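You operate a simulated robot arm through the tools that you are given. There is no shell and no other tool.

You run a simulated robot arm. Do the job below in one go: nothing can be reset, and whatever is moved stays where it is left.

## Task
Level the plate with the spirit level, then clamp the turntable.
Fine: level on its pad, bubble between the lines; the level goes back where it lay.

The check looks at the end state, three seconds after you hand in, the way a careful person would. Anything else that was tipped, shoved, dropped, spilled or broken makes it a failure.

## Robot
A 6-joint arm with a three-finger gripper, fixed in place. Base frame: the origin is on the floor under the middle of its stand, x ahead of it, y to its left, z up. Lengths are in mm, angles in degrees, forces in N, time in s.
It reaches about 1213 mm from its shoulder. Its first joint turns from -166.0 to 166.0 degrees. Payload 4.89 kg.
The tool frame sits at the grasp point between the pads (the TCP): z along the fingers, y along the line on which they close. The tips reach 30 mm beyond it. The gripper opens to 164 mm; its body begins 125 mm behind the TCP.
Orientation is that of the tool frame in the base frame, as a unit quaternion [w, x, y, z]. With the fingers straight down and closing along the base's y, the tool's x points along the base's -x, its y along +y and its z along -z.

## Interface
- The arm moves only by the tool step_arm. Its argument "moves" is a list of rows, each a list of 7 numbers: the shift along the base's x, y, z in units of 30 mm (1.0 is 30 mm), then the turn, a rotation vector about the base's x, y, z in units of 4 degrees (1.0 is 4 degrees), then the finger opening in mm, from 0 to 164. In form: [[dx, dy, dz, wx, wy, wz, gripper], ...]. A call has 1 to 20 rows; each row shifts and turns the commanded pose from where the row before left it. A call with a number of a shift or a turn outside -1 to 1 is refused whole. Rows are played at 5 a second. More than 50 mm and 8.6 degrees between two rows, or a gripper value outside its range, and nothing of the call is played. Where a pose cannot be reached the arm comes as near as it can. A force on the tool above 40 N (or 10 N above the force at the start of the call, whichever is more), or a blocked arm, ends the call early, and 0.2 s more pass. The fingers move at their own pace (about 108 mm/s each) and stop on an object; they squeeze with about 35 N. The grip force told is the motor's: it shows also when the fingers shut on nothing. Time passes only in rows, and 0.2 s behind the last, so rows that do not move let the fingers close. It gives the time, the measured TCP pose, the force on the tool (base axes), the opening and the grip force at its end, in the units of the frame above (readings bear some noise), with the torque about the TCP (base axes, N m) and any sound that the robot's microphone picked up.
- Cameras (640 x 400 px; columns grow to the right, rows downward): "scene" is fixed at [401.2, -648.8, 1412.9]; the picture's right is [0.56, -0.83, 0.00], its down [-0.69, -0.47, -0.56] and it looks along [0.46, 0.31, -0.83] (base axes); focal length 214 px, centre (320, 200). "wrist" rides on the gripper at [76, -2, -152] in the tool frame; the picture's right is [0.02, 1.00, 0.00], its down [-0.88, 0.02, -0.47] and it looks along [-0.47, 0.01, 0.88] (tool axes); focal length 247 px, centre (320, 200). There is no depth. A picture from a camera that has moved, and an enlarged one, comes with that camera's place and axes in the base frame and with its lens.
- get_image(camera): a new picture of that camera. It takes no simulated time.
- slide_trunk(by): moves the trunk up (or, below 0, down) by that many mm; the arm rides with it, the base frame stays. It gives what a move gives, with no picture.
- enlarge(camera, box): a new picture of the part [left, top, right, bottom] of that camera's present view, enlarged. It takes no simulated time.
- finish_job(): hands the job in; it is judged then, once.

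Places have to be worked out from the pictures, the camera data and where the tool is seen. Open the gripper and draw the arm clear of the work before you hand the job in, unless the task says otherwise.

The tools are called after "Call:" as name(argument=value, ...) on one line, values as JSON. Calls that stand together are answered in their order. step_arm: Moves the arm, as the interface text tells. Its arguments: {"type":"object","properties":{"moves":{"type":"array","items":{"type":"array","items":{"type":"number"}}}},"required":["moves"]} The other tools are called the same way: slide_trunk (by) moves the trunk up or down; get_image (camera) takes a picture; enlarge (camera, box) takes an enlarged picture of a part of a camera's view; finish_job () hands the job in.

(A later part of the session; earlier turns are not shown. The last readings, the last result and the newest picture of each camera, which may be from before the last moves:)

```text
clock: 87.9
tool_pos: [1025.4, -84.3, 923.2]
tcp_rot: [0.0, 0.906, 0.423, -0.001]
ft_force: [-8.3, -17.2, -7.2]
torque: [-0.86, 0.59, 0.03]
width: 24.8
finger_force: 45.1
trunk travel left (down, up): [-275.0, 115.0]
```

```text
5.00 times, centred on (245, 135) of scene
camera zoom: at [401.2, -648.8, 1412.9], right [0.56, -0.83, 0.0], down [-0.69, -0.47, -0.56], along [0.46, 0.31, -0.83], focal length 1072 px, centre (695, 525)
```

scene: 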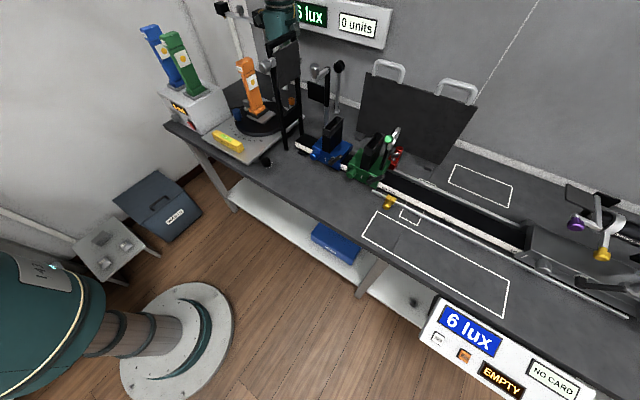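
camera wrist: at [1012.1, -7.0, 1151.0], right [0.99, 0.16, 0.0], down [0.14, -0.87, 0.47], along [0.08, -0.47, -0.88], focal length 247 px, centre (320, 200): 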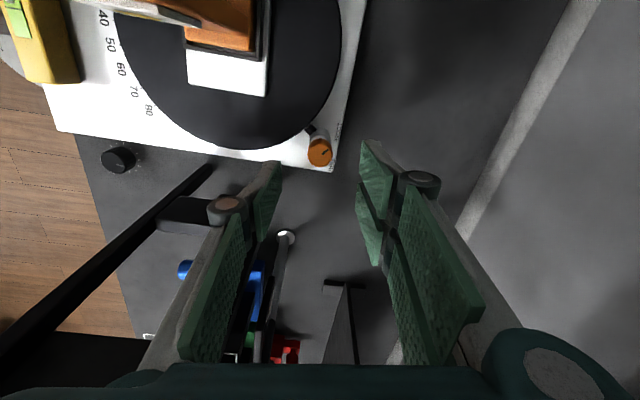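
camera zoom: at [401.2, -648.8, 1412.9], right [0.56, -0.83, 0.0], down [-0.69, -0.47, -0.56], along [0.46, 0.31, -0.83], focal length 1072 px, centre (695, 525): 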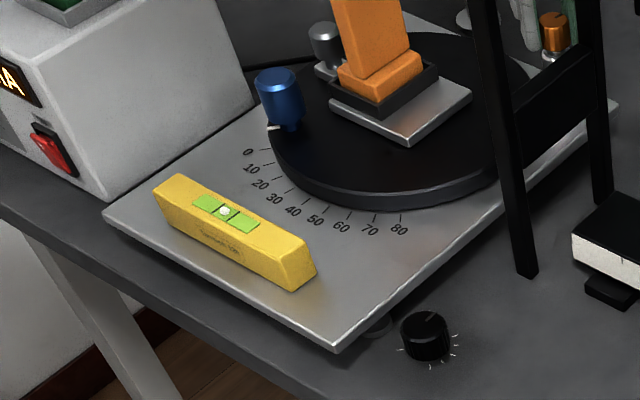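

Turned about 48° so far; the torque stays low and the side forces are moderate. I relieve the load slightly and continue another ~30° clockwise.

Call:
step_arm(moves=[[-0.01, -0.02, 0, 0, 0, 0, 20], [0, 0, 0, 0, 0, 0, 20]])

Call:
step_arm(moves=[[0, 0, 0, 0, 0, -0.5, 20], [0, 0, 0, 0, 0, -0.5, 20], [0, 0, 0, 0, 0, -0.5, 20], [0, 0, 0, 0, 0, -0.5, 20], [0, 0, 0, 0, 0, -0.5, 20], [0, 0, 0, 0, 0, -0.5, 20], [0, 0, 0, 0, 0, -0.5, 20], [0, 0, 0, 0, 0, 0, 20]])

Call:
enlarge(camera="wrist", box=[220, 80, 420, 220])

```text
clock: 88.5
tool_pos: [1026.1, -84.6, 925.7]
tcp_rot: [0.0, 0.906, 0.422, 0.0]
ft_force: [-11.7, -20.5, -9.7]
torque: [-1.09, 0.77, -0.04]
width: 24.5
finger_force: 45.0
trunk travel left (down, up): [-275.0, 115.0]
```

```text
clock: 90.3
tool_pos: [1024.5, -83.9, 925.3]
tcp_rot: [0.001, 0.951, 0.309, 0.0]
ft_force: [-13.1, -29.2, -5.9]
torque: [-0.97, 0.62, 0.01]
width: 24.7
finger_force: 44.8
trunk travel left (down, up): [-275.0, 115.0]
```

```text
2.86 times, centred on (320, 150) of wrist
camera zoom: at [1085.7, -37.4, 1077.2], right [0.6, -0.8, 0.0], down [-0.7, -0.53, 0.47], along [-0.38, -0.29, -0.88], focal length 706 px, centre (320, 343)
```

zoom: 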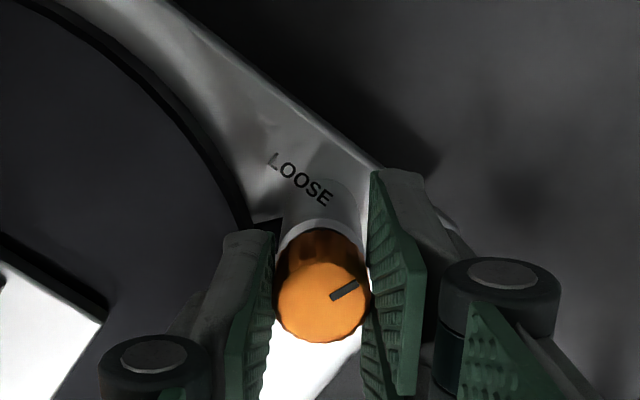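

About 62° turned; the pointer is now near −15° and TIGHT lies further at about −55°. I release, check the centring, and swing back for a second grip.

Call:
step_arm(moves=[[0, 0, 0, 0, 0, 0, 28], [0, 0, 0, 0, 0, 0, 36], [0, 0, 0, 0, 0, 0, 44], [0, 0, 0, 0, 0, 0, 48], [0, 0, 0, 0, 0, 0, 48]])

Call:
enlarge(camera="wrist", box=[220, 80, 420, 220])

Call:
enlarge(camera="scene", box=[217, 128, 241, 146])

Call:
enlarge(camera="scene", box=[270, 75, 310, 115])

```text
clock: 91.5
tool_pos: [1026.0, -81.6, 926.1]
tcp_rot: [0.0, 0.951, 0.31, 0.0]
ft_force: [0.0, -1.0, -0.4]
torque: [-0.01, 0.01, 0.01]
width: 48.0
finger_force: 0.1
trunk travel left (down, up): [-275.0, 115.0]
```

```text
2.86 times, centred on (320, 150) of wrist
camera zoom: at [1085.9, -35.8, 1076.8], right [0.61, -0.8, 0.0], down [-0.7, -0.53, 0.47], along [-0.38, -0.29, -0.88], focal length 706 px, centre (320, 343)
```

zoom: 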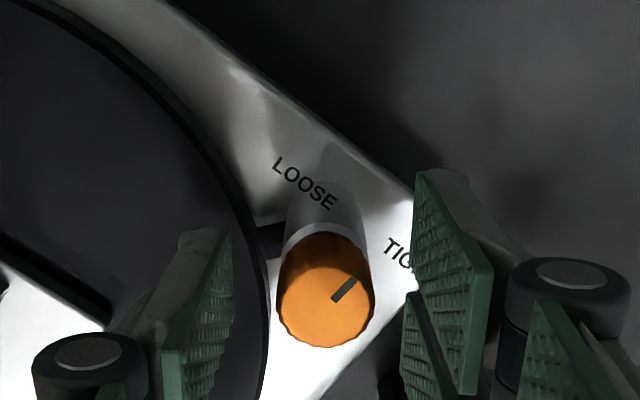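

```text
16.00 times, centred on (229, 137) of scene
camera zoom: at [401.2, -648.8, 1412.9], right [0.56, -0.83, 0.0], down [-0.69, -0.47, -0.56], along [0.46, 0.31, -0.83], focal length 3432 px, centre (1776, 1208)
```

zoom: 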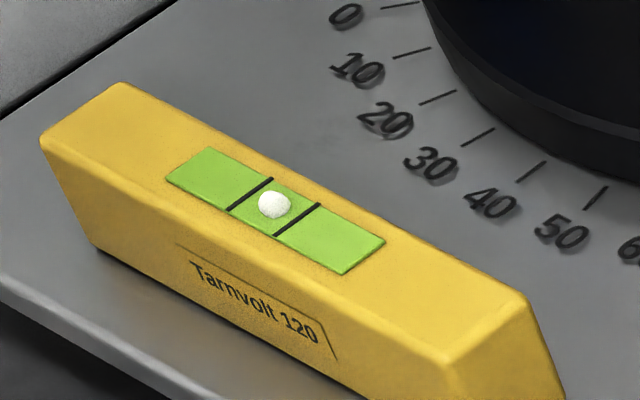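

```text
10.00 times, centred on (290, 95) of scene
camera zoom: at [401.2, -648.8, 1412.9], right [0.56, -0.83, 0.0], down [-0.69, -0.47, -0.56], along [0.46, 0.31, -0.83], focal length 2145 px, centre (620, 1250)
```

zoom: 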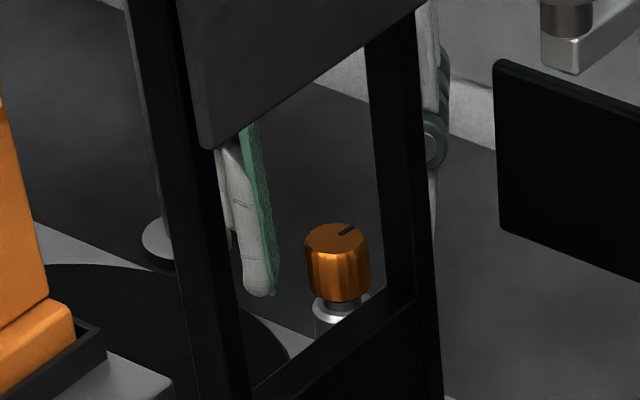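

I zoom in to read the pointer angle properly after release.

Call:
enlarge(camera="wrist", box=[300, 120, 350, 160])

Call:
enlarge(camera="scene", box=[286, 92, 302, 106])

```text
10.00 times, centred on (325, 140) of wrist
camera zoom: at [1085.9, -35.8, 1076.8], right [0.61, -0.8, 0.0], down [-0.7, -0.53, 0.47], along [-0.38, -0.29, -0.88], focal length 2470 px, centre (270, 800)
```

zoom: 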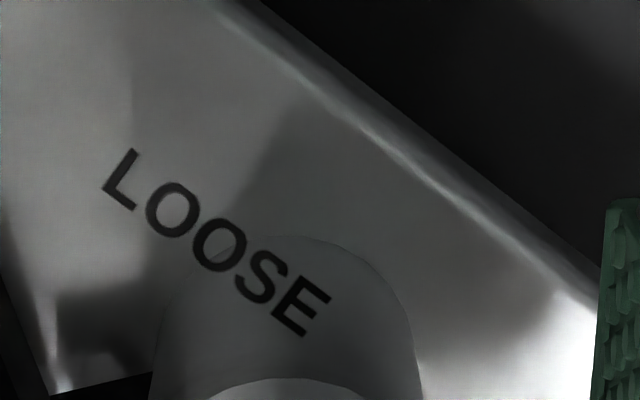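

```text
16.00 times, centred on (294, 99) of scene
camera zoom: at [401.2, -648.8, 1412.9], right [0.56, -0.83, 0.0], down [-0.69, -0.47, -0.56], along [0.46, 0.31, -0.83], focal length 3432 px, centre (736, 1816)
```

zoom: 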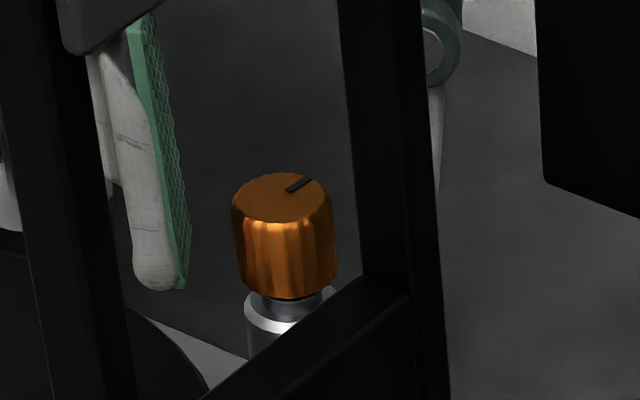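

Both views put the pointer at about −6°, so 60° have been turned and it holds there. I re-centre by about 1 mm and swing the open hand back +60°.

Call:
step_arm(moves=[[0.02, -0.03, 0, 0, 0, 1, 48], [0, 0, 0, 0, 0, 1, 48], [0, 0, 0, 0, 0, 1, 48], [0, 0, 0, 0, 0, 1, 48], [0, 0, 0, 0, 0, 1, 48], [0, 0, 0, 0, 0, 1, 48], [0, 0, 0, 0, 0, 1, 48], [0, 0, 0, 0, 0, 1, 48], [0, 0, 0, 0, 0, 1, 48], [0, 0, 0, 0, 0, 1, 48], [0, 0, 0, 0, 0, 1, 48], [0, 0, 0, 0, 0, 1, 48], [0, 0, 0, 0, 0, 1, 48], [0, 0, 0, 0, 0, 1, 48], [0, 0, 0, 0, 0, 1, 48], [0, 0, 0, 0, 0, 0, 48]])

Call:
enlarge(camera="wrist", box=[220, 80, 420, 220])

```text
clock: 94.9
tool_pos: [1026.1, -83.2, 923.8]
tcp_rot: [0.0, 0.669, 0.744, 0.0]
ft_force: [0.0, 0.1, 0.5]
torque: [-0.02, -0.01, -0.04]
width: 48.1
finger_force: 0.1
trunk travel left (down, up): [-275.0, 115.0]
```

```text
2.86 times, centred on (320, 150) of wrist
camera zoom: at [1016.0, -8.0, 1077.1], right [0.99, 0.13, 0.0], down [0.11, -0.87, 0.47], along [0.06, -0.47, -0.88], focal length 706 px, centre (320, 343)
```

zoom: 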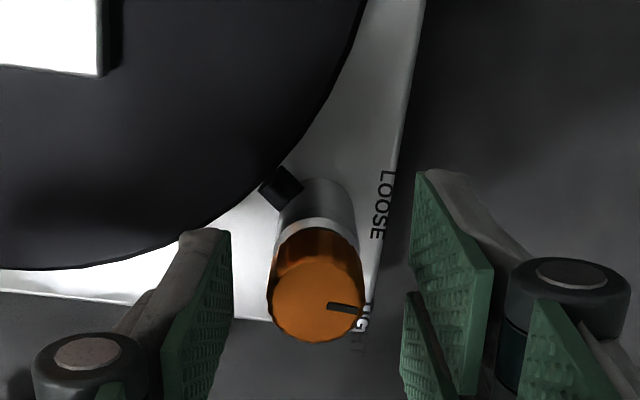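

The knob sits about 1 mm toward −x of the hand. I shift −0.9 mm and close again.

Call:
step_arm(moves=[[-0.03, 0, 0, 0, 0, 0, 40], [0, 0, 0, 0, 0, 0, 32], [0, 0, 0, 0, 0, 0, 27], [0, 0, 0, 0, 0, 0, 22], [0, 0, 0, 0, 0, 0, 20], [0, 0, 0, 0, 0, 0, 20]])

```text
clock: 96.3
tool_pos: [1024.1, -84.0, 925.1]
tcp_rot: [0.0, 0.669, 0.743, 0.0]
ft_force: [2.9, 0.2, 0.0]
torque: [0.01, -0.08, 0.02]
width: 24.9
finger_force: 45.0
trunk travel left (down, up): [-275.0, 115.0]
```

Well centred this time (only 3 N). I turn clockwise another 28°.

Call:
step_arm(moves=[[0, 0, 0, 0, 0, -0.5, 20], [0, 0, 0, 0, 0, -0.5, 20], [0, 0, 0, 0, 0, -0.5, 20], [0, 0, 0, 0, 0, -0.5, 20], [0, 0, 0, 0, 0, -0.5, 20], [0, 0, 0, 0, 0, -0.5, 20], [0, 0, 0, 0, 0, -0.5, 20], [0, 0, 0, 0, 0, 0, 20]])

Call:
step_arm(moves=[[0, 0, 0, 0, 0, -0.5, 20], [0, 0, 0, 0, 0, -0.5, 20], [0, 0, 0, 0, 0, -0.5, 20], [0, 0, 0, 0, 0, -0.5, 20], [0, 0, 0, 0, 0, -0.5, 20], [0, 0, 0, 0, 0, -0.5, 20], [0, 0, 0, 0, 0, -0.5, 20], [0, 0, 0, 0, 0, 0, 20]])

Call:
enlarge(camera="wrist", box=[220, 80, 420, 220])

Call:
enlarge(camera="scene", box=[205, 95, 285, 175])

```text
clock: 98.1
tool_pos: [1025.3, -84.1, 924.5]
tcp_rot: [0.0, 0.755, 0.656, 0.0]
ft_force: [-3.4, 4.2, -14.5]
torque: [0.09, 0.06, 0.0]
width: 24.5
finger_force: 45.2
trunk travel left (down, up): [-275.0, 115.0]
```

```text
clock: 99.9
tool_pos: [1025.0, -84.0, 925.2]
tcp_rot: [-0.001, 0.829, 0.559, -0.001]
ft_force: [-8.6, 6.5, -16.5]
torque: [0.27, 0.18, -0.03]
width: 24.7
finger_force: 45.0
trunk travel left (down, up): [-275.0, 115.0]
```

```text
2.86 times, centred on (320, 150) of wrist
camera zoom: at [1051.9, -12.0, 1076.9], right [0.94, -0.35, 0.0], down [-0.31, -0.82, 0.47], along [-0.17, -0.44, -0.88], focal length 706 px, centre (320, 343)
```

zoom: 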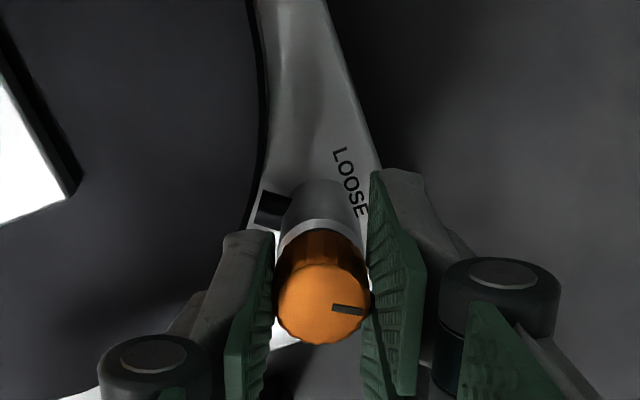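

```text
5.00 times, centred on (245, 135) of scene
camera zoom: at [401.2, -648.8, 1412.9], right [0.56, -0.83, 0.0], down [-0.69, -0.47, -0.56], along [0.46, 0.31, -0.83], focal length 1072 px, centre (695, 525)
```

zoom: 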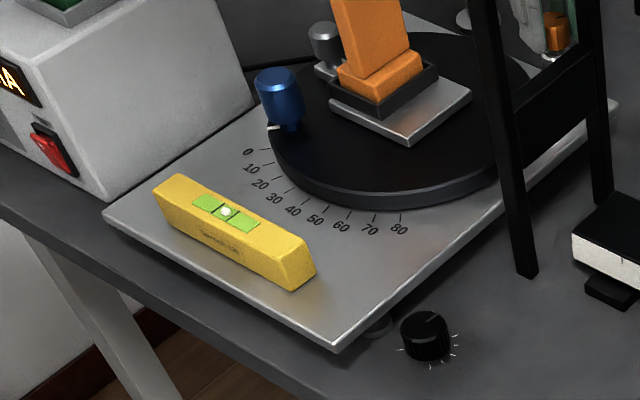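

The pointer is at about −32°. I continue clockwise another 26° toward TIGHT, watching for resistance.

Call:
step_arm(moves=[[0, 0, 0, 0, 0, -0.5, 20], [0, 0, 0, 0, 0, -0.5, 20], [0, 0, 0, 0, 0, -0.5, 20], [0, 0, 0, 0, 0, -0.5, 20], [0, 0, 0, 0, 0, -0.5, 20], [0, 0, 0, 0, 0, -0.5, 20], [0, 0, 0, 0, 0, 0, 20]])

Call:
step_arm(moves=[[0, 0, 0, 0, 0, -0.5, 20], [0, 0, 0, 0, 0, -0.5, 20], [0, 0, 0, 0, 0, -0.5, 20], [0, 0, 0, 0, 0, -0.5, 20], [0, 0, 0, 0, 0, -0.5, 20], [0, 0, 0, 0, 0, -0.5, 20], [0, 0, 0, 0, 0, -0.5, 20], [0, 0, 0, 0, 0, 0, 20]])

Call:
enlarge(camera="wrist", box=[220, 80, 420, 220])

Call:
enlarge(camera="scene", box=[286, 92, 302, 106])

```text
clock: 101.5
tool_pos: [1024.2, -83.1, 924.5]
tcp_rot: [0.0, 0.883, 0.469, 0.001]
ft_force: [-11.3, 1.7, -16.1]
torque: [-0.18, 0.39, -0.04]
width: 24.6
finger_force: 45.2
trunk travel left (down, up): [-275.0, 115.0]
```

```text
clock: 103.3
tool_pos: [1025.8, -83.5, 925.8]
tcp_rot: [-0.001, 0.934, 0.358, 0.0]
ft_force: [0.2, 2.5, 2.6]
torque: [0.08, -0.06, 0.31]
width: 24.9
finger_force: 45.4
trunk travel left (down, up): [-275.0, 115.0]
```

```text
2.86 times, centred on (320, 150) of wrist
camera zoom: at [1080.5, -31.0, 1077.7], right [0.69, -0.73, 0.0], down [-0.64, -0.6, 0.47], along [-0.34, -0.32, -0.88], focal length 706 px, centre (320, 343)
```

zoom: 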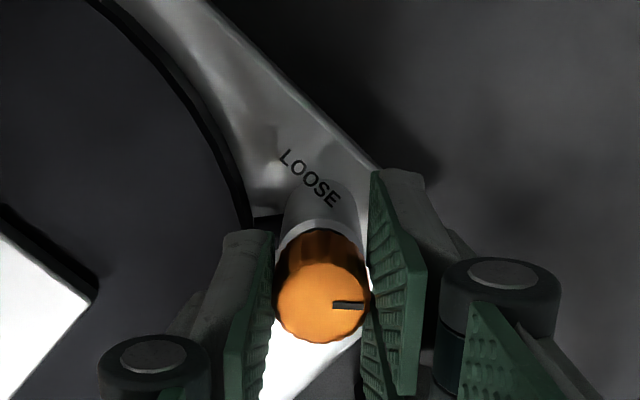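

```text
16.00 times, centred on (294, 99) of scene
camera zoom: at [401.2, -648.8, 1412.9], right [0.56, -0.83, 0.0], down [-0.69, -0.47, -0.56], along [0.46, 0.31, -0.83], focal length 3432 px, centre (736, 1816)
```

zoom: 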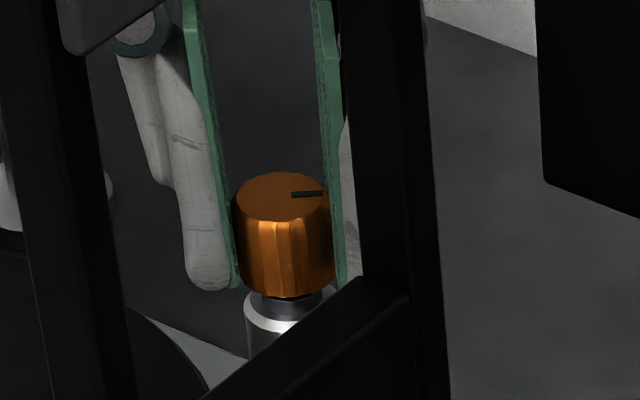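

A clear torque of 0.31 N·m has appeared and the knob lags the hand a little; pointer at about −46°. I turn a few degrees more to make sure it is fully tight.

Call:
step_arm(moves=[[0, 0, 0, 0, 0, -0.5, 20], [0, 0, 0, 0, 0, -0.5, 20], [0, 0, 0, 0, 0, -0.5, 20], [0, 0, 0, 0, 0, -0.5, 20], [0, 0, 0, 0, 0, 0, 20]])

Call:
enlarge(camera="scene", box=[286, 92, 302, 106])

Call:
enlarge(camera="wrist", box=[220, 80, 420, 220])

Call:
enlarge(camera="scene", box=[217, 128, 241, 146])

```text
clock: 104.5
tool_pos: [1025.3, -84.8, 925.2]
tcp_rot: [0.0, 0.956, 0.293, 0.001]
ft_force: [-0.2, -1.4, 9.1]
torque: [-0.09, 0.06, 0.14]
width: 24.5
finger_force: 44.4
trunk travel left (down, up): [-275.0, 115.0]
```

```text
16.00 times, centred on (294, 99) of scene
camera zoom: at [401.2, -648.8, 1412.9], right [0.56, -0.83, 0.0], down [-0.69, -0.47, -0.56], along [0.46, 0.31, -0.83], focal length 3432 px, centre (736, 1816)
```

zoom: 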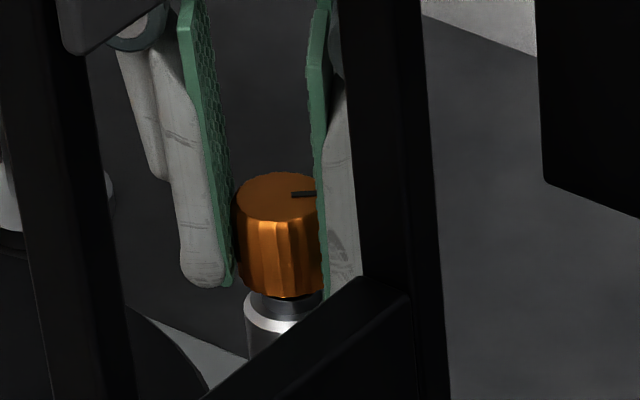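

```text
2.86 times, centred on (320, 150) of wrist
camera zoom: at [1086.6, -39.8, 1077.4], right [0.58, -0.82, 0.0], down [-0.72, -0.51, 0.47], along [-0.39, -0.27, -0.88], focal length 706 px, centre (320, 343)
```

zoom: 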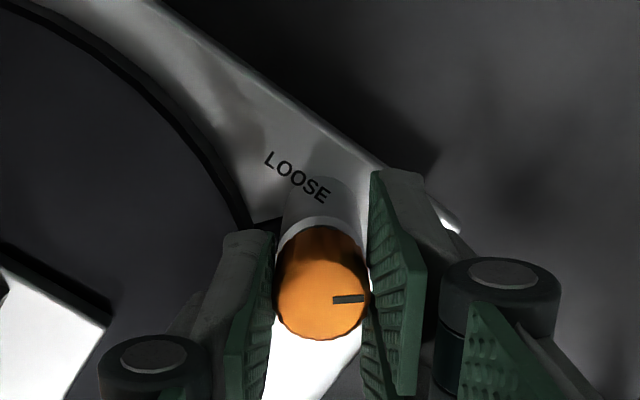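

```text
16.00 times, centred on (229, 137) of scene
camera zoom: at [401.2, -648.8, 1412.9], right [0.56, -0.83, 0.0], down [-0.69, -0.47, -0.56], along [0.46, 0.31, -0.83], focal length 3432 px, centre (1776, 1208)
```

zoom: 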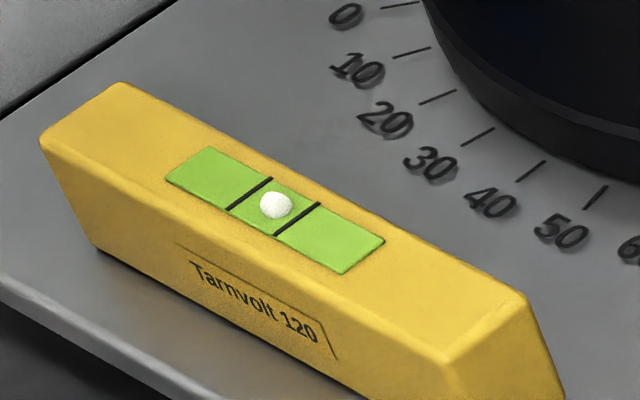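

The hand turned 8° more but the pointer stayed at about −47°, so the knob is at its TIGHT stop. The bubble is still centred. I release the knob and check that it stays.

Call:
step_arm(moves=[[0, 0, 0, 0, 0, 0, 26], [0, 0, 0, 0, 0, 0, 30], [0, 0, 0, 0, 0, 0, 36], [0, 0, 0, 0, 0, 0, 44], [0, 0, 0, 0, 0, 0, 48], [0, 0, 0, 0, 0, 0, 48]])

Call:
enlarge(camera="scene", box=[286, 92, 302, 106])

Call:
enlarge(camera="wrist", box=[220, 80, 420, 220])

```text
clock: 105.9
tool_pos: [1025.9, -84.2, 925.6]
tcp_rot: [0.0, 0.956, 0.292, 0.001]
ft_force: [-0.5, -0.8, 0.5]
torque: [-0.02, 0.03, 0.01]
width: 48.1
finger_force: 0.0
trunk travel left (down, up): [-275.0, 115.0]
```

```text
16.00 times, centred on (294, 99) of scene
camera zoom: at [401.2, -648.8, 1412.9], right [0.56, -0.83, 0.0], down [-0.69, -0.47, -0.56], along [0.46, 0.31, -0.83], focal length 3432 px, centre (736, 1816)
```

zoom: 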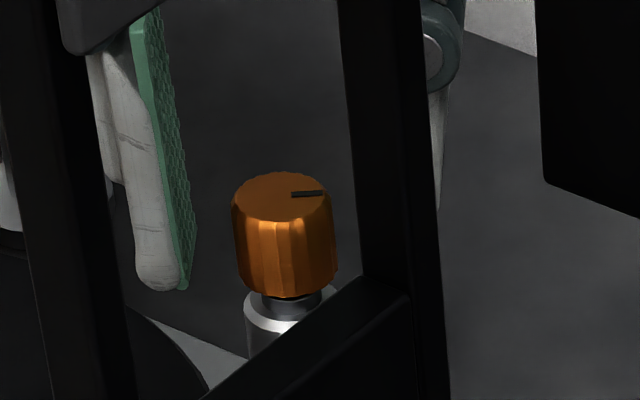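

```text
2.86 times, centred on (320, 150) of wrist
camera zoom: at [1086.9, -39.7, 1077.0], right [0.58, -0.82, 0.0], down [-0.72, -0.51, 0.47], along [-0.39, -0.27, -0.88], focal length 706 px, centre (320, 343)
```

zoom: 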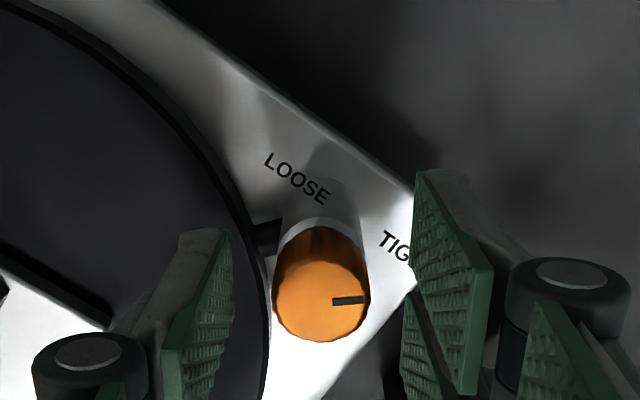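

The pointer stays at TIGHT after release. For certainty I take one fresh grip and try once more to turn it clockwise.

Call:
step_arm(moves=[[0, 0, 0, 0, 0, 1, 48], [0, 0, 0, 0, 0, 1, 48], [0, 0, 0, 0, 0, 1, 48], [0, 0, 0, 0, 0, 1, 48], [0, 0, 0, 0, 0, 1, 48], [0, 0, 0, 0, 0, 1, 48], [0, 0, 0, 0, 0, 1, 48], [0, 0, 0, 0, 0, 0, 36], [0, 0, 0, 0, 0, 0, 28], [0, 0, 0, 0, 0, 0, 22], [0, 0, 0, 0, 0, 0, 20], [0, 0, 0, 0, 0, 0, 20]])

Call:
step_arm(moves=[[0, 0, 0, 0, 0, -0.5, 20], [0, 0, 0, 0, 0, -0.5, 20], [0, 0, 0, 0, 0, -0.5, 20], [0, 0, 0, 0, 0, -0.5, 20], [0, 0, 0, 0, 0, -0.5, 20], [0, 0, 0, 0, 0, 0, 20]])

Call:
enlarge(camera="scene", box=[286, 92, 302, 106])

Call:
enlarge(camera="wrist", box=[220, 80, 420, 220])

```text
clock: 108.5
tool_pos: [1025.4, -83.9, 925.9]
tcp_rot: [0.0, 0.857, 0.516, 0.0]
ft_force: [4.3, -1.7, 0.7]
torque: [-0.08, -0.06, 0.15]
width: 24.9
finger_force: 45.1
trunk travel left (down, up): [-275.0, 115.0]
```

```text
clock: 109.9
tool_pos: [1024.1, -84.4, 926.1]
tcp_rot: [-0.001, 0.899, 0.439, 0.001]
ft_force: [-0.5, -7.5, 0.0]
torque: [-0.27, 0.1, 0.25]
width: 24.5
finger_force: 45.0
trunk travel left (down, up): [-275.0, 115.0]
```

```text
16.00 times, centred on (294, 99) of scene
camera zoom: at [401.2, -648.8, 1412.9], right [0.56, -0.83, 0.0], down [-0.69, -0.47, -0.56], along [0.46, 0.31, -0.83], focal length 3432 px, centre (736, 1816)
```

zoom: 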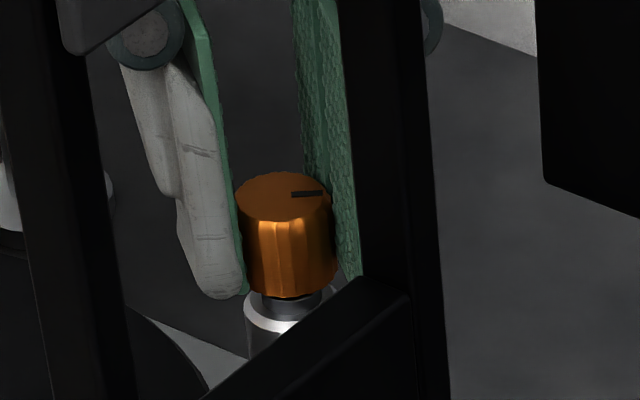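

```text
2.86 times, centred on (320, 150) of wrist
camera zoom: at [1070.3, -22.5, 1077.4], right [0.8, -0.6, 0.0], down [-0.53, -0.71, 0.47], along [-0.28, -0.38, -0.88], focal length 706 px, centre (320, 343)
```

zoom: 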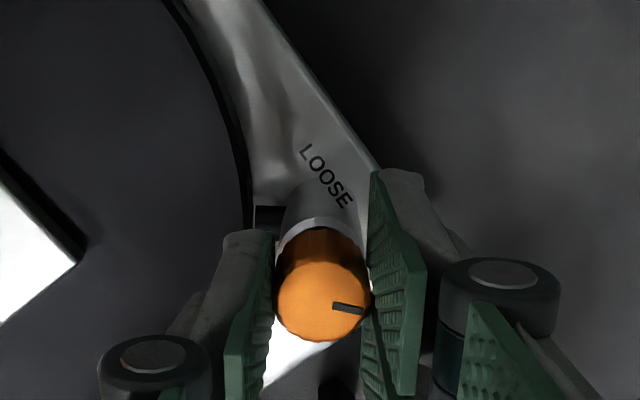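

The pointer does not move and the torque shows the stop, so the turntable is clamped. I release the knob and lift straight up clear of frame and lamp.

Call:
step_arm(moves=[[0, 0, 0, 0, 0, 0, 28], [0, 0, 0, 0, 0, 0, 38], [0, 0, 0, 0, 0, 0, 50], [0, 0, 0, 0, 0, 0, 54], [0, 0, 0.4, 0, 0, 0, 54], [0, 0, 0.8, 0, 0, 0, 54], [0, 0, 1, 0, 0, 0, 54], [0, 0, 1, 0, 0, 0, 54], [0, 0, 1, 0, 0, 0, 54], [0, 0, 1, 0, 0, 0, 54], [0, 0, 1, 0, 0, 0, 54], [0, 0, 1, 0, 0, 0, 54], [0, 0, 1, 0, 0, 0, 54], [0, 0, 1, 0, 0, 0, 54], [0, 0, 1, 0, 0, 0, 54], [0, 0, 0.3, 0, 0, 0, 54], [0, 0, 0, 0, 0, 0, 54]])

Call:
get_image(camera="wrist")

Call:
enlarge(camera="scene", box=[205, 75, 305, 175])

Call:
enlarge(camera="scene", box=[217, 128, 241, 146])

```text
clock: 113.5
tool_pos: [1023.1, -83.7, 1241.1]
tcp_rot: [0.0, 0.899, 0.439, 0.0]
ft_force: [-0.2, 0.2, 0.4]
torque: [-0.03, -0.06, 0.0]
width: 54.0
finger_force: 0.0
trunk travel left (down, up): [-275.0, 115.0]
```

```text
taken
camera wrist: at [1068.5, -22.0, 1392.1], right [0.8, -0.6, 0.0], down [-0.53, -0.71, 0.47], along [-0.28, -0.38, -0.88], focal length 247 px, centre (320, 200)
```

wrist: 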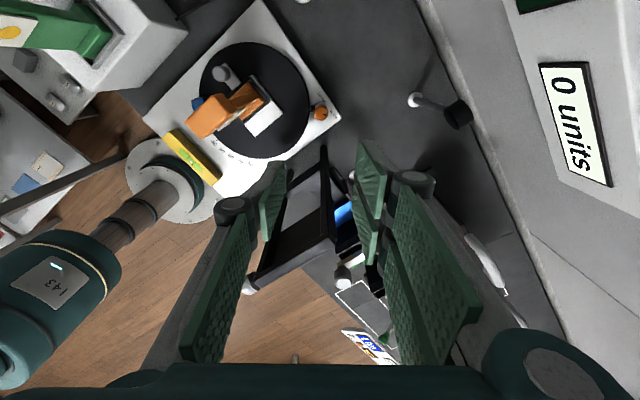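

```text
4.00 times, centred on (255, 125) of scene
camera zoom: at [401.2, -648.8, 1412.9], right [0.56, -0.83, 0.0], down [-0.69, -0.47, -0.56], along [0.46, 0.31, -0.83], focal length 858 px, centre (580, 500)
```

zoom: 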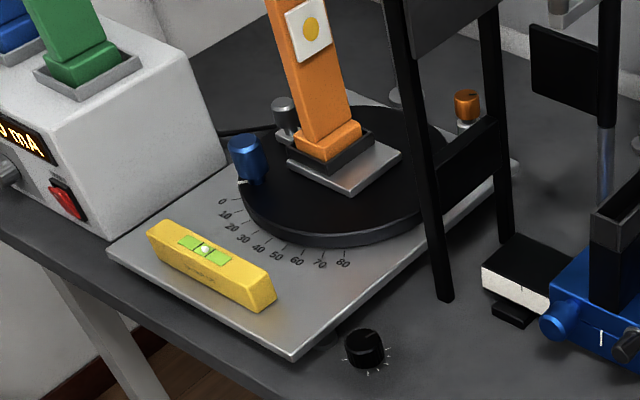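

```text
16.00 times, centred on (229, 137) of scene
camera zoom: at [401.2, -648.8, 1412.9], right [0.56, -0.83, 0.0], down [-0.69, -0.47, -0.56], along [0.46, 0.31, -0.83], focal length 3432 px, centre (1776, 1208)
```

zoom: 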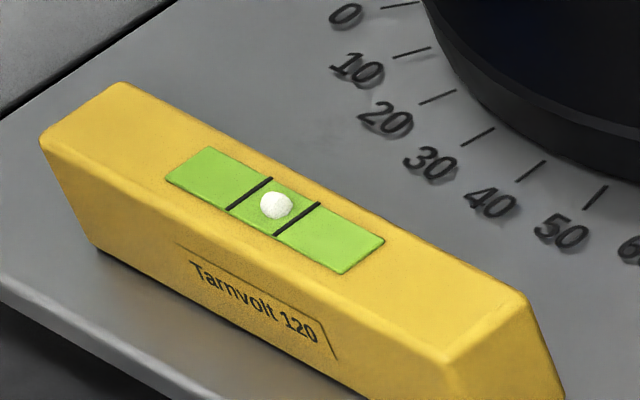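

The bubble is still centred after clamping and everything else looks undisturbed. I zoom on the clamp once more from above while rotating back is still to come.

Call:
enlarge(camera="wrist", box=[290, 90, 350, 135])

Call:
step_arm(moves=[[-0.5, 0.05, 0, 0, 0, 0.8, 60], [-0.9, 0.09, 0, 0, 0, 0.8, 60], [-0.9, 0.09, 0, 0, 0, 0.8, 60], [-0.9, 0.09, 0, 0, 0, 0.8, 60], [-0.9, 0.15, 0, 0, 0, 0.8, 60], [-0.9, 0.3, 0, 0, 0, 0.8, 60], [-0.9, 0.4, 0, 0, 0, 0.8, 60], [-0.9, 0.5, 0, 0, 0, 0.8, 60], [-0.9, 0.5, 0, 0, 0, 0.8, 60], [-0.9, 0.4, 0, 0, 0, 0.8, 60], [-0.7, 0.3, 0, 0, 0, 0.8, 60], [-0.3, 0, 0, 0, 0, 0.7, 60], [0, 0, 0, 0, 0, 0, 60]])

Call:
get_image(camera="wrist")

```text
8.89 times, centred on (320, 112) of wrist
camera zoom: at [1068.5, -22.0, 1392.1], right [0.8, -0.6, 0.0], down [-0.53, -0.71, 0.47], along [-0.28, -0.38, -0.88], focal length 2195 px, centre (320, 978)
```

zoom: 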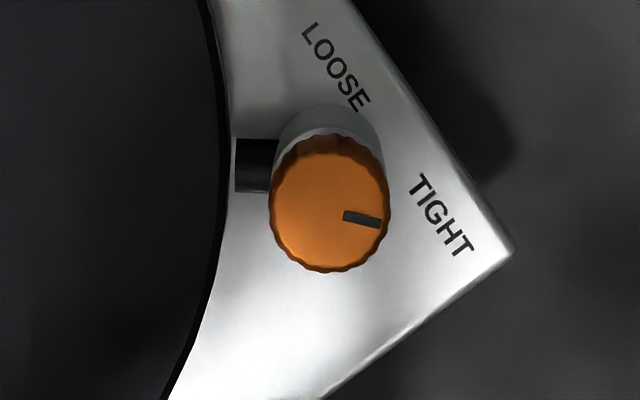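

```text
clock: 116.3
tool_pos: [737.4, 2.5, 1240.7]
tcp_rot: [0.0, 0.706, 0.708, 0.0]
ft_force: [0.4, -0.1, 0.7]
torque: [-0.01, 0.0, 0.0]
width: 60.2
finger_force: 0.1
trunk travel left (down, up): [-275.0, 115.0]
```

```text
taken
camera wrist: at [734.7, 78.6, 1392.1], right [1.0, 0.02, 0.0], down [0.02, -0.88, 0.47], along [0.01, -0.47, -0.88], focal length 247 px, centre (320, 200)
```

wrist: 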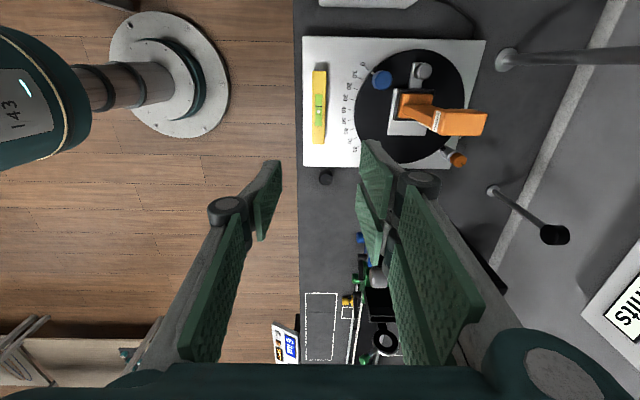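

The pointer is at TIGHT. I check the clamp's pin against the disc rim from this new angle too, since I want to be sure it really engages.

Call:
enlarge(camera="wrist", box=[430, 135, 480, 175])

Call:
enlarge(camera="scene", box=[280, 96, 304, 114])

Call:
enlarge(camera="wrist", box=[300, 60, 340, 150])

```text
10.00 times, centred on (455, 155) of wrist
camera zoom: at [734.7, 78.6, 1392.1], right [1.0, 0.02, 0.0], down [0.02, -0.88, 0.47], along [0.01, -0.47, -0.88], focal length 2470 px, centre (-1030, 650)
```

zoom: 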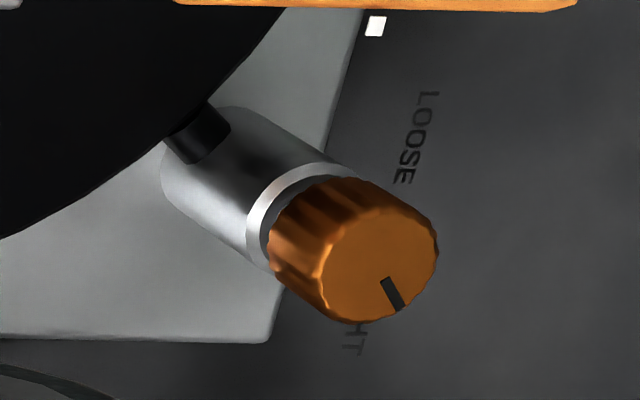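

```text
16.00 times, centred on (292, 105) of scene
camera zoom: at [401.2, -648.8, 1412.9], right [0.56, -0.83, 0.0], down [-0.69, -0.47, -0.56], along [0.46, 0.31, -0.83], focal length 3432 px, centre (768, 1720)
```

zoom: 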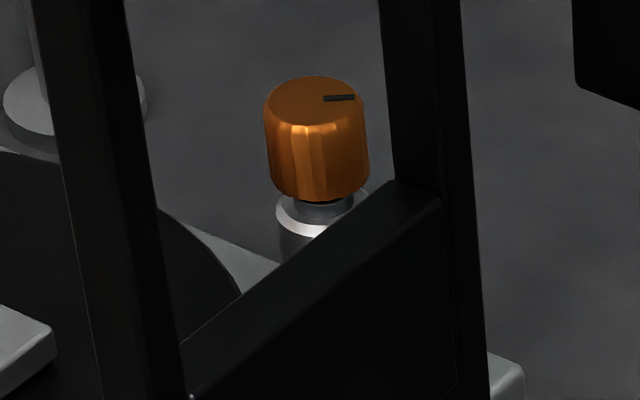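

```text
4.44 times, centred on (320, 105) of wrist
camera zoom: at [734.7, 78.6, 1392.1], right [1.0, 0.02, 0.0], down [0.02, -0.88, 0.47], along [0.01, -0.47, -0.88], focal length 1098 px, centre (320, 622)
```

zoom: 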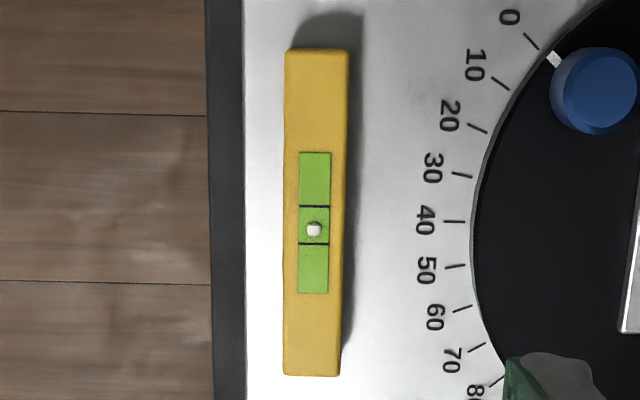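

The pin meets the rim and the bubble is still well inside the lines. Now I bring the level home: I lower the trunk back by 100 mm and descend over the level, re-centring on it.

Call:
slide_trunk(by=-100)

Call:
step_arm(moves=[[-0.08, 0, -0.8, 0, 0, 0, 60], [0, 0, -1, 0, 0, 0, 60], [0, 0, -1, 0, 0, 0, 60], [0, 0, -1, 0, 0, 0, 60], [0, 0, -1, 0, 0, 0, 60], [0, 0, -1, 0, 0, 0, 60], [0, 0, -0.6, 0, 0, 0, 60], [0, 0, 0, 0, 0, 0, 60], [0, 0, 0, 0, 0, 0, 60]])

Call:
enlarge(camera="wrist", box=[220, 60, 420, 260])

```text
clock: 117.7
tool_pos: [737.2, 1.4, 1141.4]
tcp_rot: [0.0, 0.707, 0.707, 0.001]
ft_force: [-0.2, 0.0, -0.2]
torque: [0.01, -0.01, 0.03]
width: 59.9
finger_force: 0.1
trunk travel left (down, up): [-175.0, 215.0]
```

```text
clock: 119.7
tool_pos: [732.0, 2.1, 946.9]
tcp_rot: [0.0, 0.707, 0.708, 0.0]
ft_force: [0.2, 0.0, 0.5]
torque: [0.02, 0.02, 0.0]
width: 60.1
finger_force: 0.0
trunk travel left (down, up): [-175.0, 215.0]
```

```text
2.00 times, centred on (320, 160) of wrist
camera zoom: at [731.1, 78.0, 1099.3], right [1.0, 0.02, 0.0], down [0.02, -0.88, 0.47], along [0.01, -0.47, -0.88], focal length 494 px, centre (320, 280)
```

zoom: 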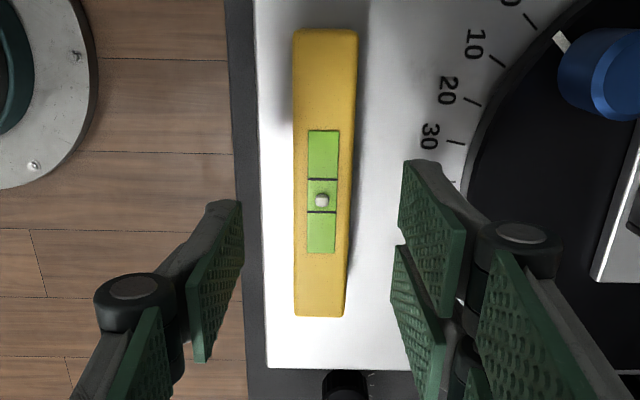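

Alignment over the level is good to within a millimetre. I descend around it to the grasp height with the fingers at 60 mm.

Call:
step_arm(moves=[[0, 0, -0.7, 0, 0, 0, 56], [0, 0, -0.7, 0, 0, 0, 52], [0, 0, -0.5, 0, 0, 0, 50], [0, 0, -0.25, 0, 0, 0, 50], [0, 0, 0, 0, 0, 0, 50], [0, 0, 0, 0, 0, 0, 50]])

Call:
enlarge(camera="wrist", box=[220, 60, 420, 260])

Call:
enlarge(camera="scene", box=[205, 115, 265, 160])

```text
clock: 121.1
tool_pos: [736.5, 3.4, 883.1]
tcp_rot: [0.0, 0.706, 0.708, 0.001]
ft_force: [0.5, 0.2, 0.7]
torque: [-0.03, -0.01, 0.02]
width: 50.0
finger_force: 0.1
trunk travel left (down, up): [-175.0, 215.0]
```

```text
2.00 times, centred on (320, 160) of wrist
camera zoom: at [733.5, 79.1, 1035.4], right [1.0, 0.02, 0.0], down [0.02, -0.88, 0.47], along [0.01, -0.47, -0.88], focal length 494 px, centre (320, 280)
```

zoom: 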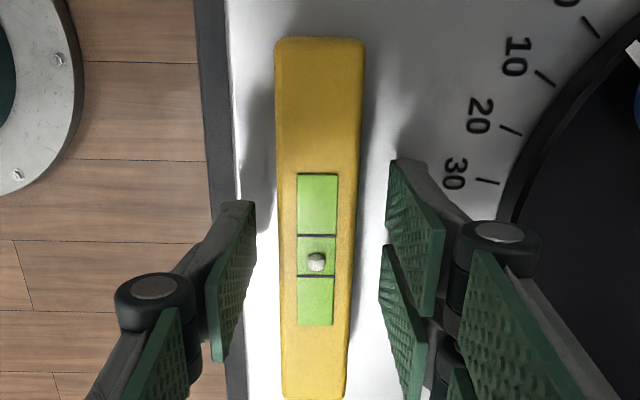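

```text
8.89 times, centred on (235, 138) of scene
camera zoom: at [401.2, -648.8, 1412.9], right [0.56, -0.83, 0.0], down [-0.69, -0.47, -0.56], along [0.46, 0.31, -0.83], focal length 1906 px, centre (1076, 756)
```

zoom: 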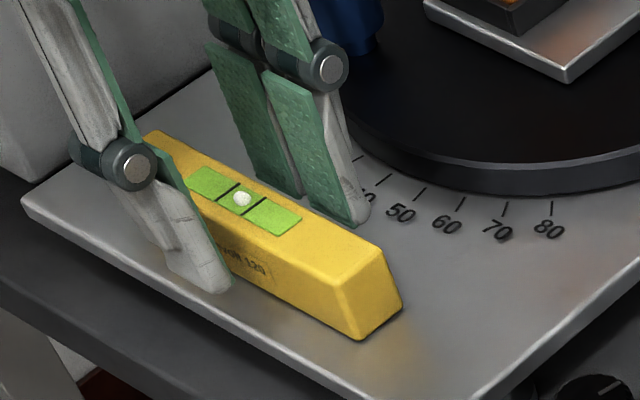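

The level is about 1.4 mm toward −x of the hand's centre and the hand 2 mm higher than in the first grasp, so I correct both and close on the level.

Call:
step_arm(moves=[[-0.045, 0, -0.06, 0, 0, 0, 50], [0, 0, 0, 0, 0, 0, 40], [0, 0, 0, 0, 0, 0, 34], [0, 0, 0, 0, 0, 0, 30], [0, 0, 0, 0, 0, 0, 26], [0, 0, 0, 0, 0, 0, 20], [0, 0, 0, 0, 0, 0, 20]])

Call:
enlarge(camera="wrist", box=[220, 60, 420, 260])

```text
clock: 122.7
tool_pos: [733.9, 2.3, 882.2]
tcp_rot: [0.0, 0.707, 0.707, 0.0]
ft_force: [-0.3, 0.1, -1.1]
torque: [-0.04, 0.01, 0.0]
width: 27.6
finger_force: 34.8
trunk travel left (down, up): [-175.0, 215.0]
```

```text
2.00 times, centred on (320, 160) of wrist
camera zoom: at [731.9, 78.5, 1033.7], right [1.0, 0.02, 0.0], down [0.02, -0.88, 0.47], along [0.01, -0.47, -0.88], focal length 494 px, centre (320, 280)
```

zoom: 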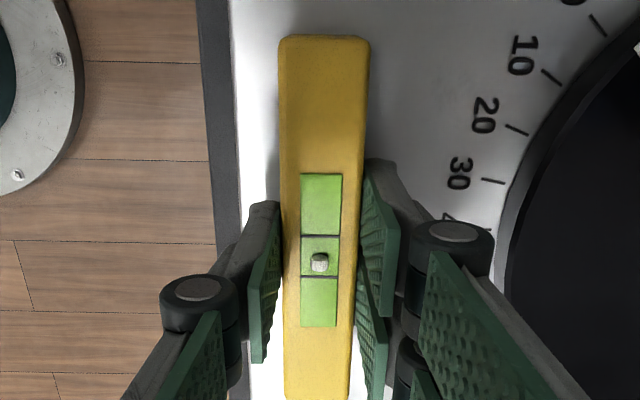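

Held at 27.6 mm. In the hand the level sits about 1 mm further to +y than in the first grasp, which I'll allow for. I lift it and carry it back along the same route.

Call:
step_arm(moves=[[0, 0, 0.3, 0, 0, 0, 20], [0, 0, 0.6, 0, 0, 0, 20], [0, 0, 0.9, 0, 0, 0, 20], [0, 0, 1, 0, 0, 0, 20], [-0.3, 0, 1, 0, 0, 0, 20], [-0.5, 0, 0.2, 0, 0, 0, 20], [-0.5, -0.3, 0, 0, 0, 0, 20], [-0.2, -0.7, 0, 0, 0, 0, 20], [0, -1, 0, 0, 0, 0, 20], [0, -1, 0, 0, 0, 0, 20], [0, -1, 0, 0, 0, 0, 20], [0, -1, 0, 0, 0, 0, 20], [0, -1, 0, 0, 0, 0, 20], [0, -1, 0, 0, 0, 0, 20], [0, -1, 0, 0, 0, 0, 20], [0, -1, 0, 0, 0, 0, 20], [0, -1, 0, 0, 0, 0, 20], [0, -1, 0, 0, 0, 0, 20], [0, -1, 0, 0, 0, 0, 20], [0, -1, 0, 0, 0, 0, 20]])

Call:
step_arm(moves=[[0, -1, 0, 0, 0, 0, 20], [0, -1, 0, 0, 0, 0, 20], [0, -1, 0, 0, 0, 0, 20], [0, -1, 0, 0, 0, 0, 20], [0, -1, 0, 0, 0, 0, 20], [0, -1, 0, 0, 0, 0, 20], [0.2, -1, 0, 0, 0, 0, 20], [0.4, -1, 0, 0, 0, 0, 20], [0.4, -1, 0, 0, 0, 0, 20], [0.4, -0.8, 0, 0, 0, 0, 20], [0.3, -0.3, 0, 0, 0, 0, 20], [0, 0, 0, 0, 0, 0, 20]])

Call:
get_image(camera="scene")

Call:
get_image(camera="wrist")

```text
clock: 126.9
tool_pos: [687.8, -388.1, 1002.3]
tcp_rot: [0.0, 0.706, 0.708, 0.0]
ft_force: [-0.2, 0.8, -0.8]
torque: [-0.11, -0.04, -0.03]
width: 27.6
finger_force: 34.7
trunk travel left (down, up): [-175.0, 215.0]
```

```text
clock: 129.5
tool_pos: [737.3, -692.1, 1001.6]
tcp_rot: [0.0, 0.707, 0.707, 0.0]
ft_force: [0.0, -0.1, -1.5]
torque: [0.02, 0.02, 0.0]
width: 27.4
finger_force: 34.4
trunk travel left (down, up): [-175.0, 215.0]
```

```text
taken
```

scene: 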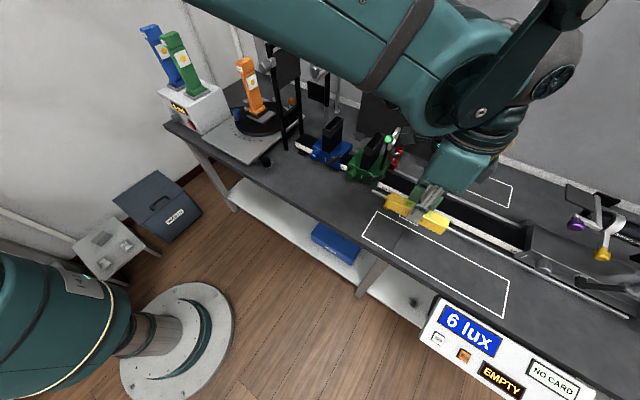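

```text
taken
camera wrist: at [736.2, -615.1, 1153.4], right [1.0, 0.02, 0.0], down [0.02, -0.88, 0.47], along [0.01, -0.47, -0.88], focal length 247 px, centre (320, 200)
```

wrist: 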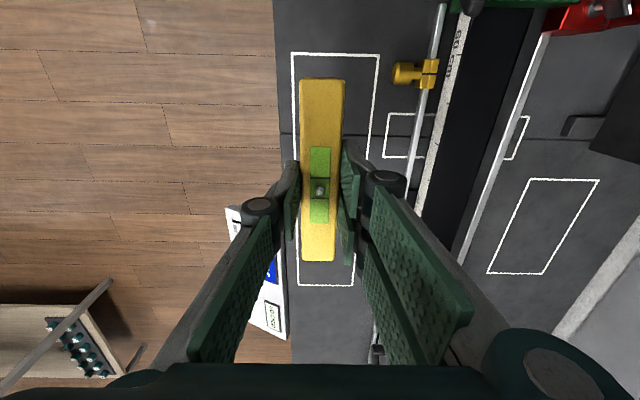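

The level is back over its outline. I move to the grasp x, y with the 1 mm allowance and descend to about 15 mm above the bench.

Call:
step_arm(moves=[[0.07, -0.5, -0.5, 0, 0, 0, 20], [0, -0.46, -0.9, 0, 0, 0, 20], [0, 0, -1, 0, 0, 0, 20], [0, 0, -1, 0, 0, 0, 20], [0, 0, -0.8, 0, 0, 0, 20], [0, 0, -0.5, 0, 0, 0, 20], [0, 0, -0.2, 0, 0, 0, 20], [0, 0, 0, 0, 0, 0, 20], [0, 0, 0, 0, 0, 0, 20]])

Call:
enlarge(camera="wrist", box=[220, 60, 420, 260])

Call:
enlarge(camera="scene", box=[375, 205, 450, 265])

```text
clock: 131.5
tool_pos: [739.5, -720.0, 856.7]
tcp_rot: [-0.001, 0.707, 0.707, 0.001]
ft_force: [0.3, -0.3, -1.9]
torque: [-0.01, 0.0, 0.03]
width: 27.6
finger_force: 35.4
trunk travel left (down, up): [-175.0, 215.0]
```

```text
2.00 times, centred on (320, 160) of wrist
camera zoom: at [738.1, -642.9, 1007.9], right [1.0, 0.02, 0.0], down [0.02, -0.88, 0.47], along [0.01, -0.47, -0.88], focal length 494 px, centre (320, 280)
```

zoom: 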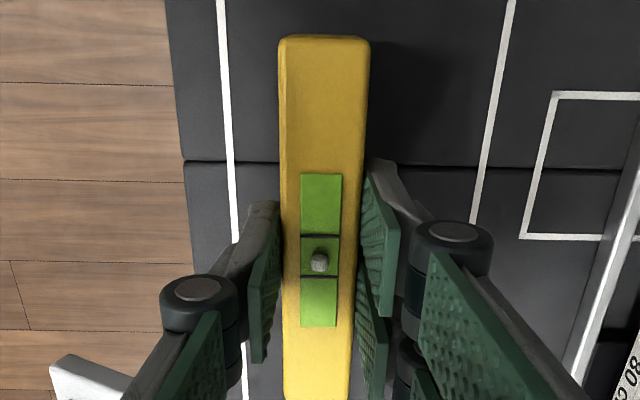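

```text
6.67 times, centred on (412, 235) of scene
camera zoom: at [401.2, -648.8, 1412.9], right [0.56, -0.83, 0.0], down [-0.69, -0.47, -0.56], along [0.46, 0.31, -0.83], focal length 1430 px, centre (-297, -33)
```

zoom: 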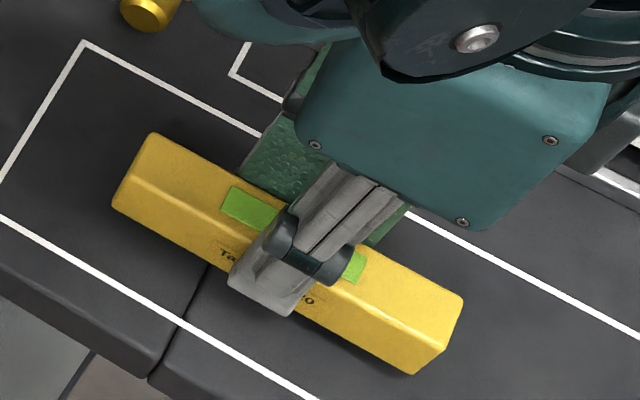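

By the fixed camera the level would land about 1–1.5 mm off its old spot (toward −x and +y). I correct that partly, go down to about 4 mm above the bench, and compare again.

Call:
step_arm(moves=[[0.03, -0.04, -0.25, 0, 0, 0, 20], [0, 0, -0.22, 0, 0, 0, 20], [0, 0, 0, 0, 0, 0, 20], [0, 0, 0, 0, 0, 0, 20]])

Call:
enlarge(camera="wrist", box=[220, 60, 420, 260])

Call:
enlarge(camera="scene", box=[375, 205, 450, 265])

```text
clock: 132.5
tool_pos: [740.9, -720.3, 841.5]
tcp_rot: [0.0, 0.707, 0.707, 0.0]
ft_force: [0.7, -2.1, 4.5]
torque: [0.31, 0.0, -0.07]
width: 27.5
finger_force: 34.5
trunk travel left (down, up): [-175.0, 215.0]
```

```text
2.00 times, centred on (320, 160) of wrist
camera zoom: at [739.8, -643.5, 993.4], right [1.0, 0.02, 0.0], down [0.02, -0.88, 0.47], along [0.01, -0.47, -0.88], focal length 494 px, centre (320, 280)
```

zoom: 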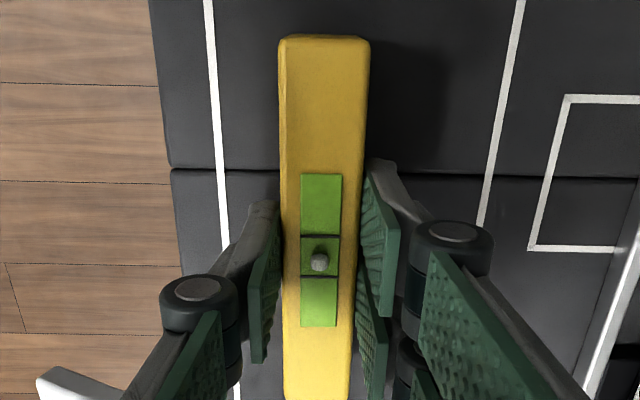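

```text
6.67 times, centred on (412, 235) of scene
camera zoom: at [401.2, -648.8, 1412.9], right [0.56, -0.83, 0.0], down [-0.69, -0.47, -0.56], along [0.46, 0.31, -0.83], focal length 1430 px, centre (-297, -33)
```

zoom: 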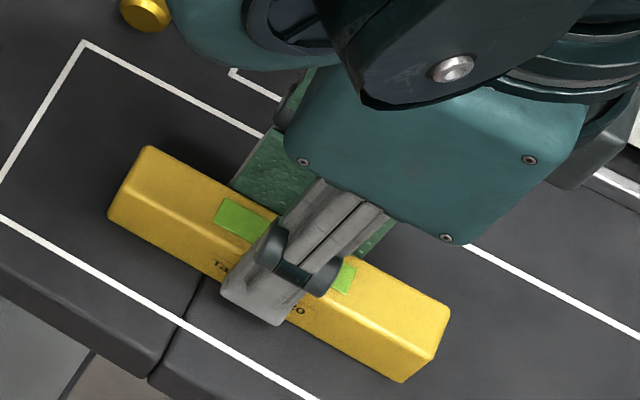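

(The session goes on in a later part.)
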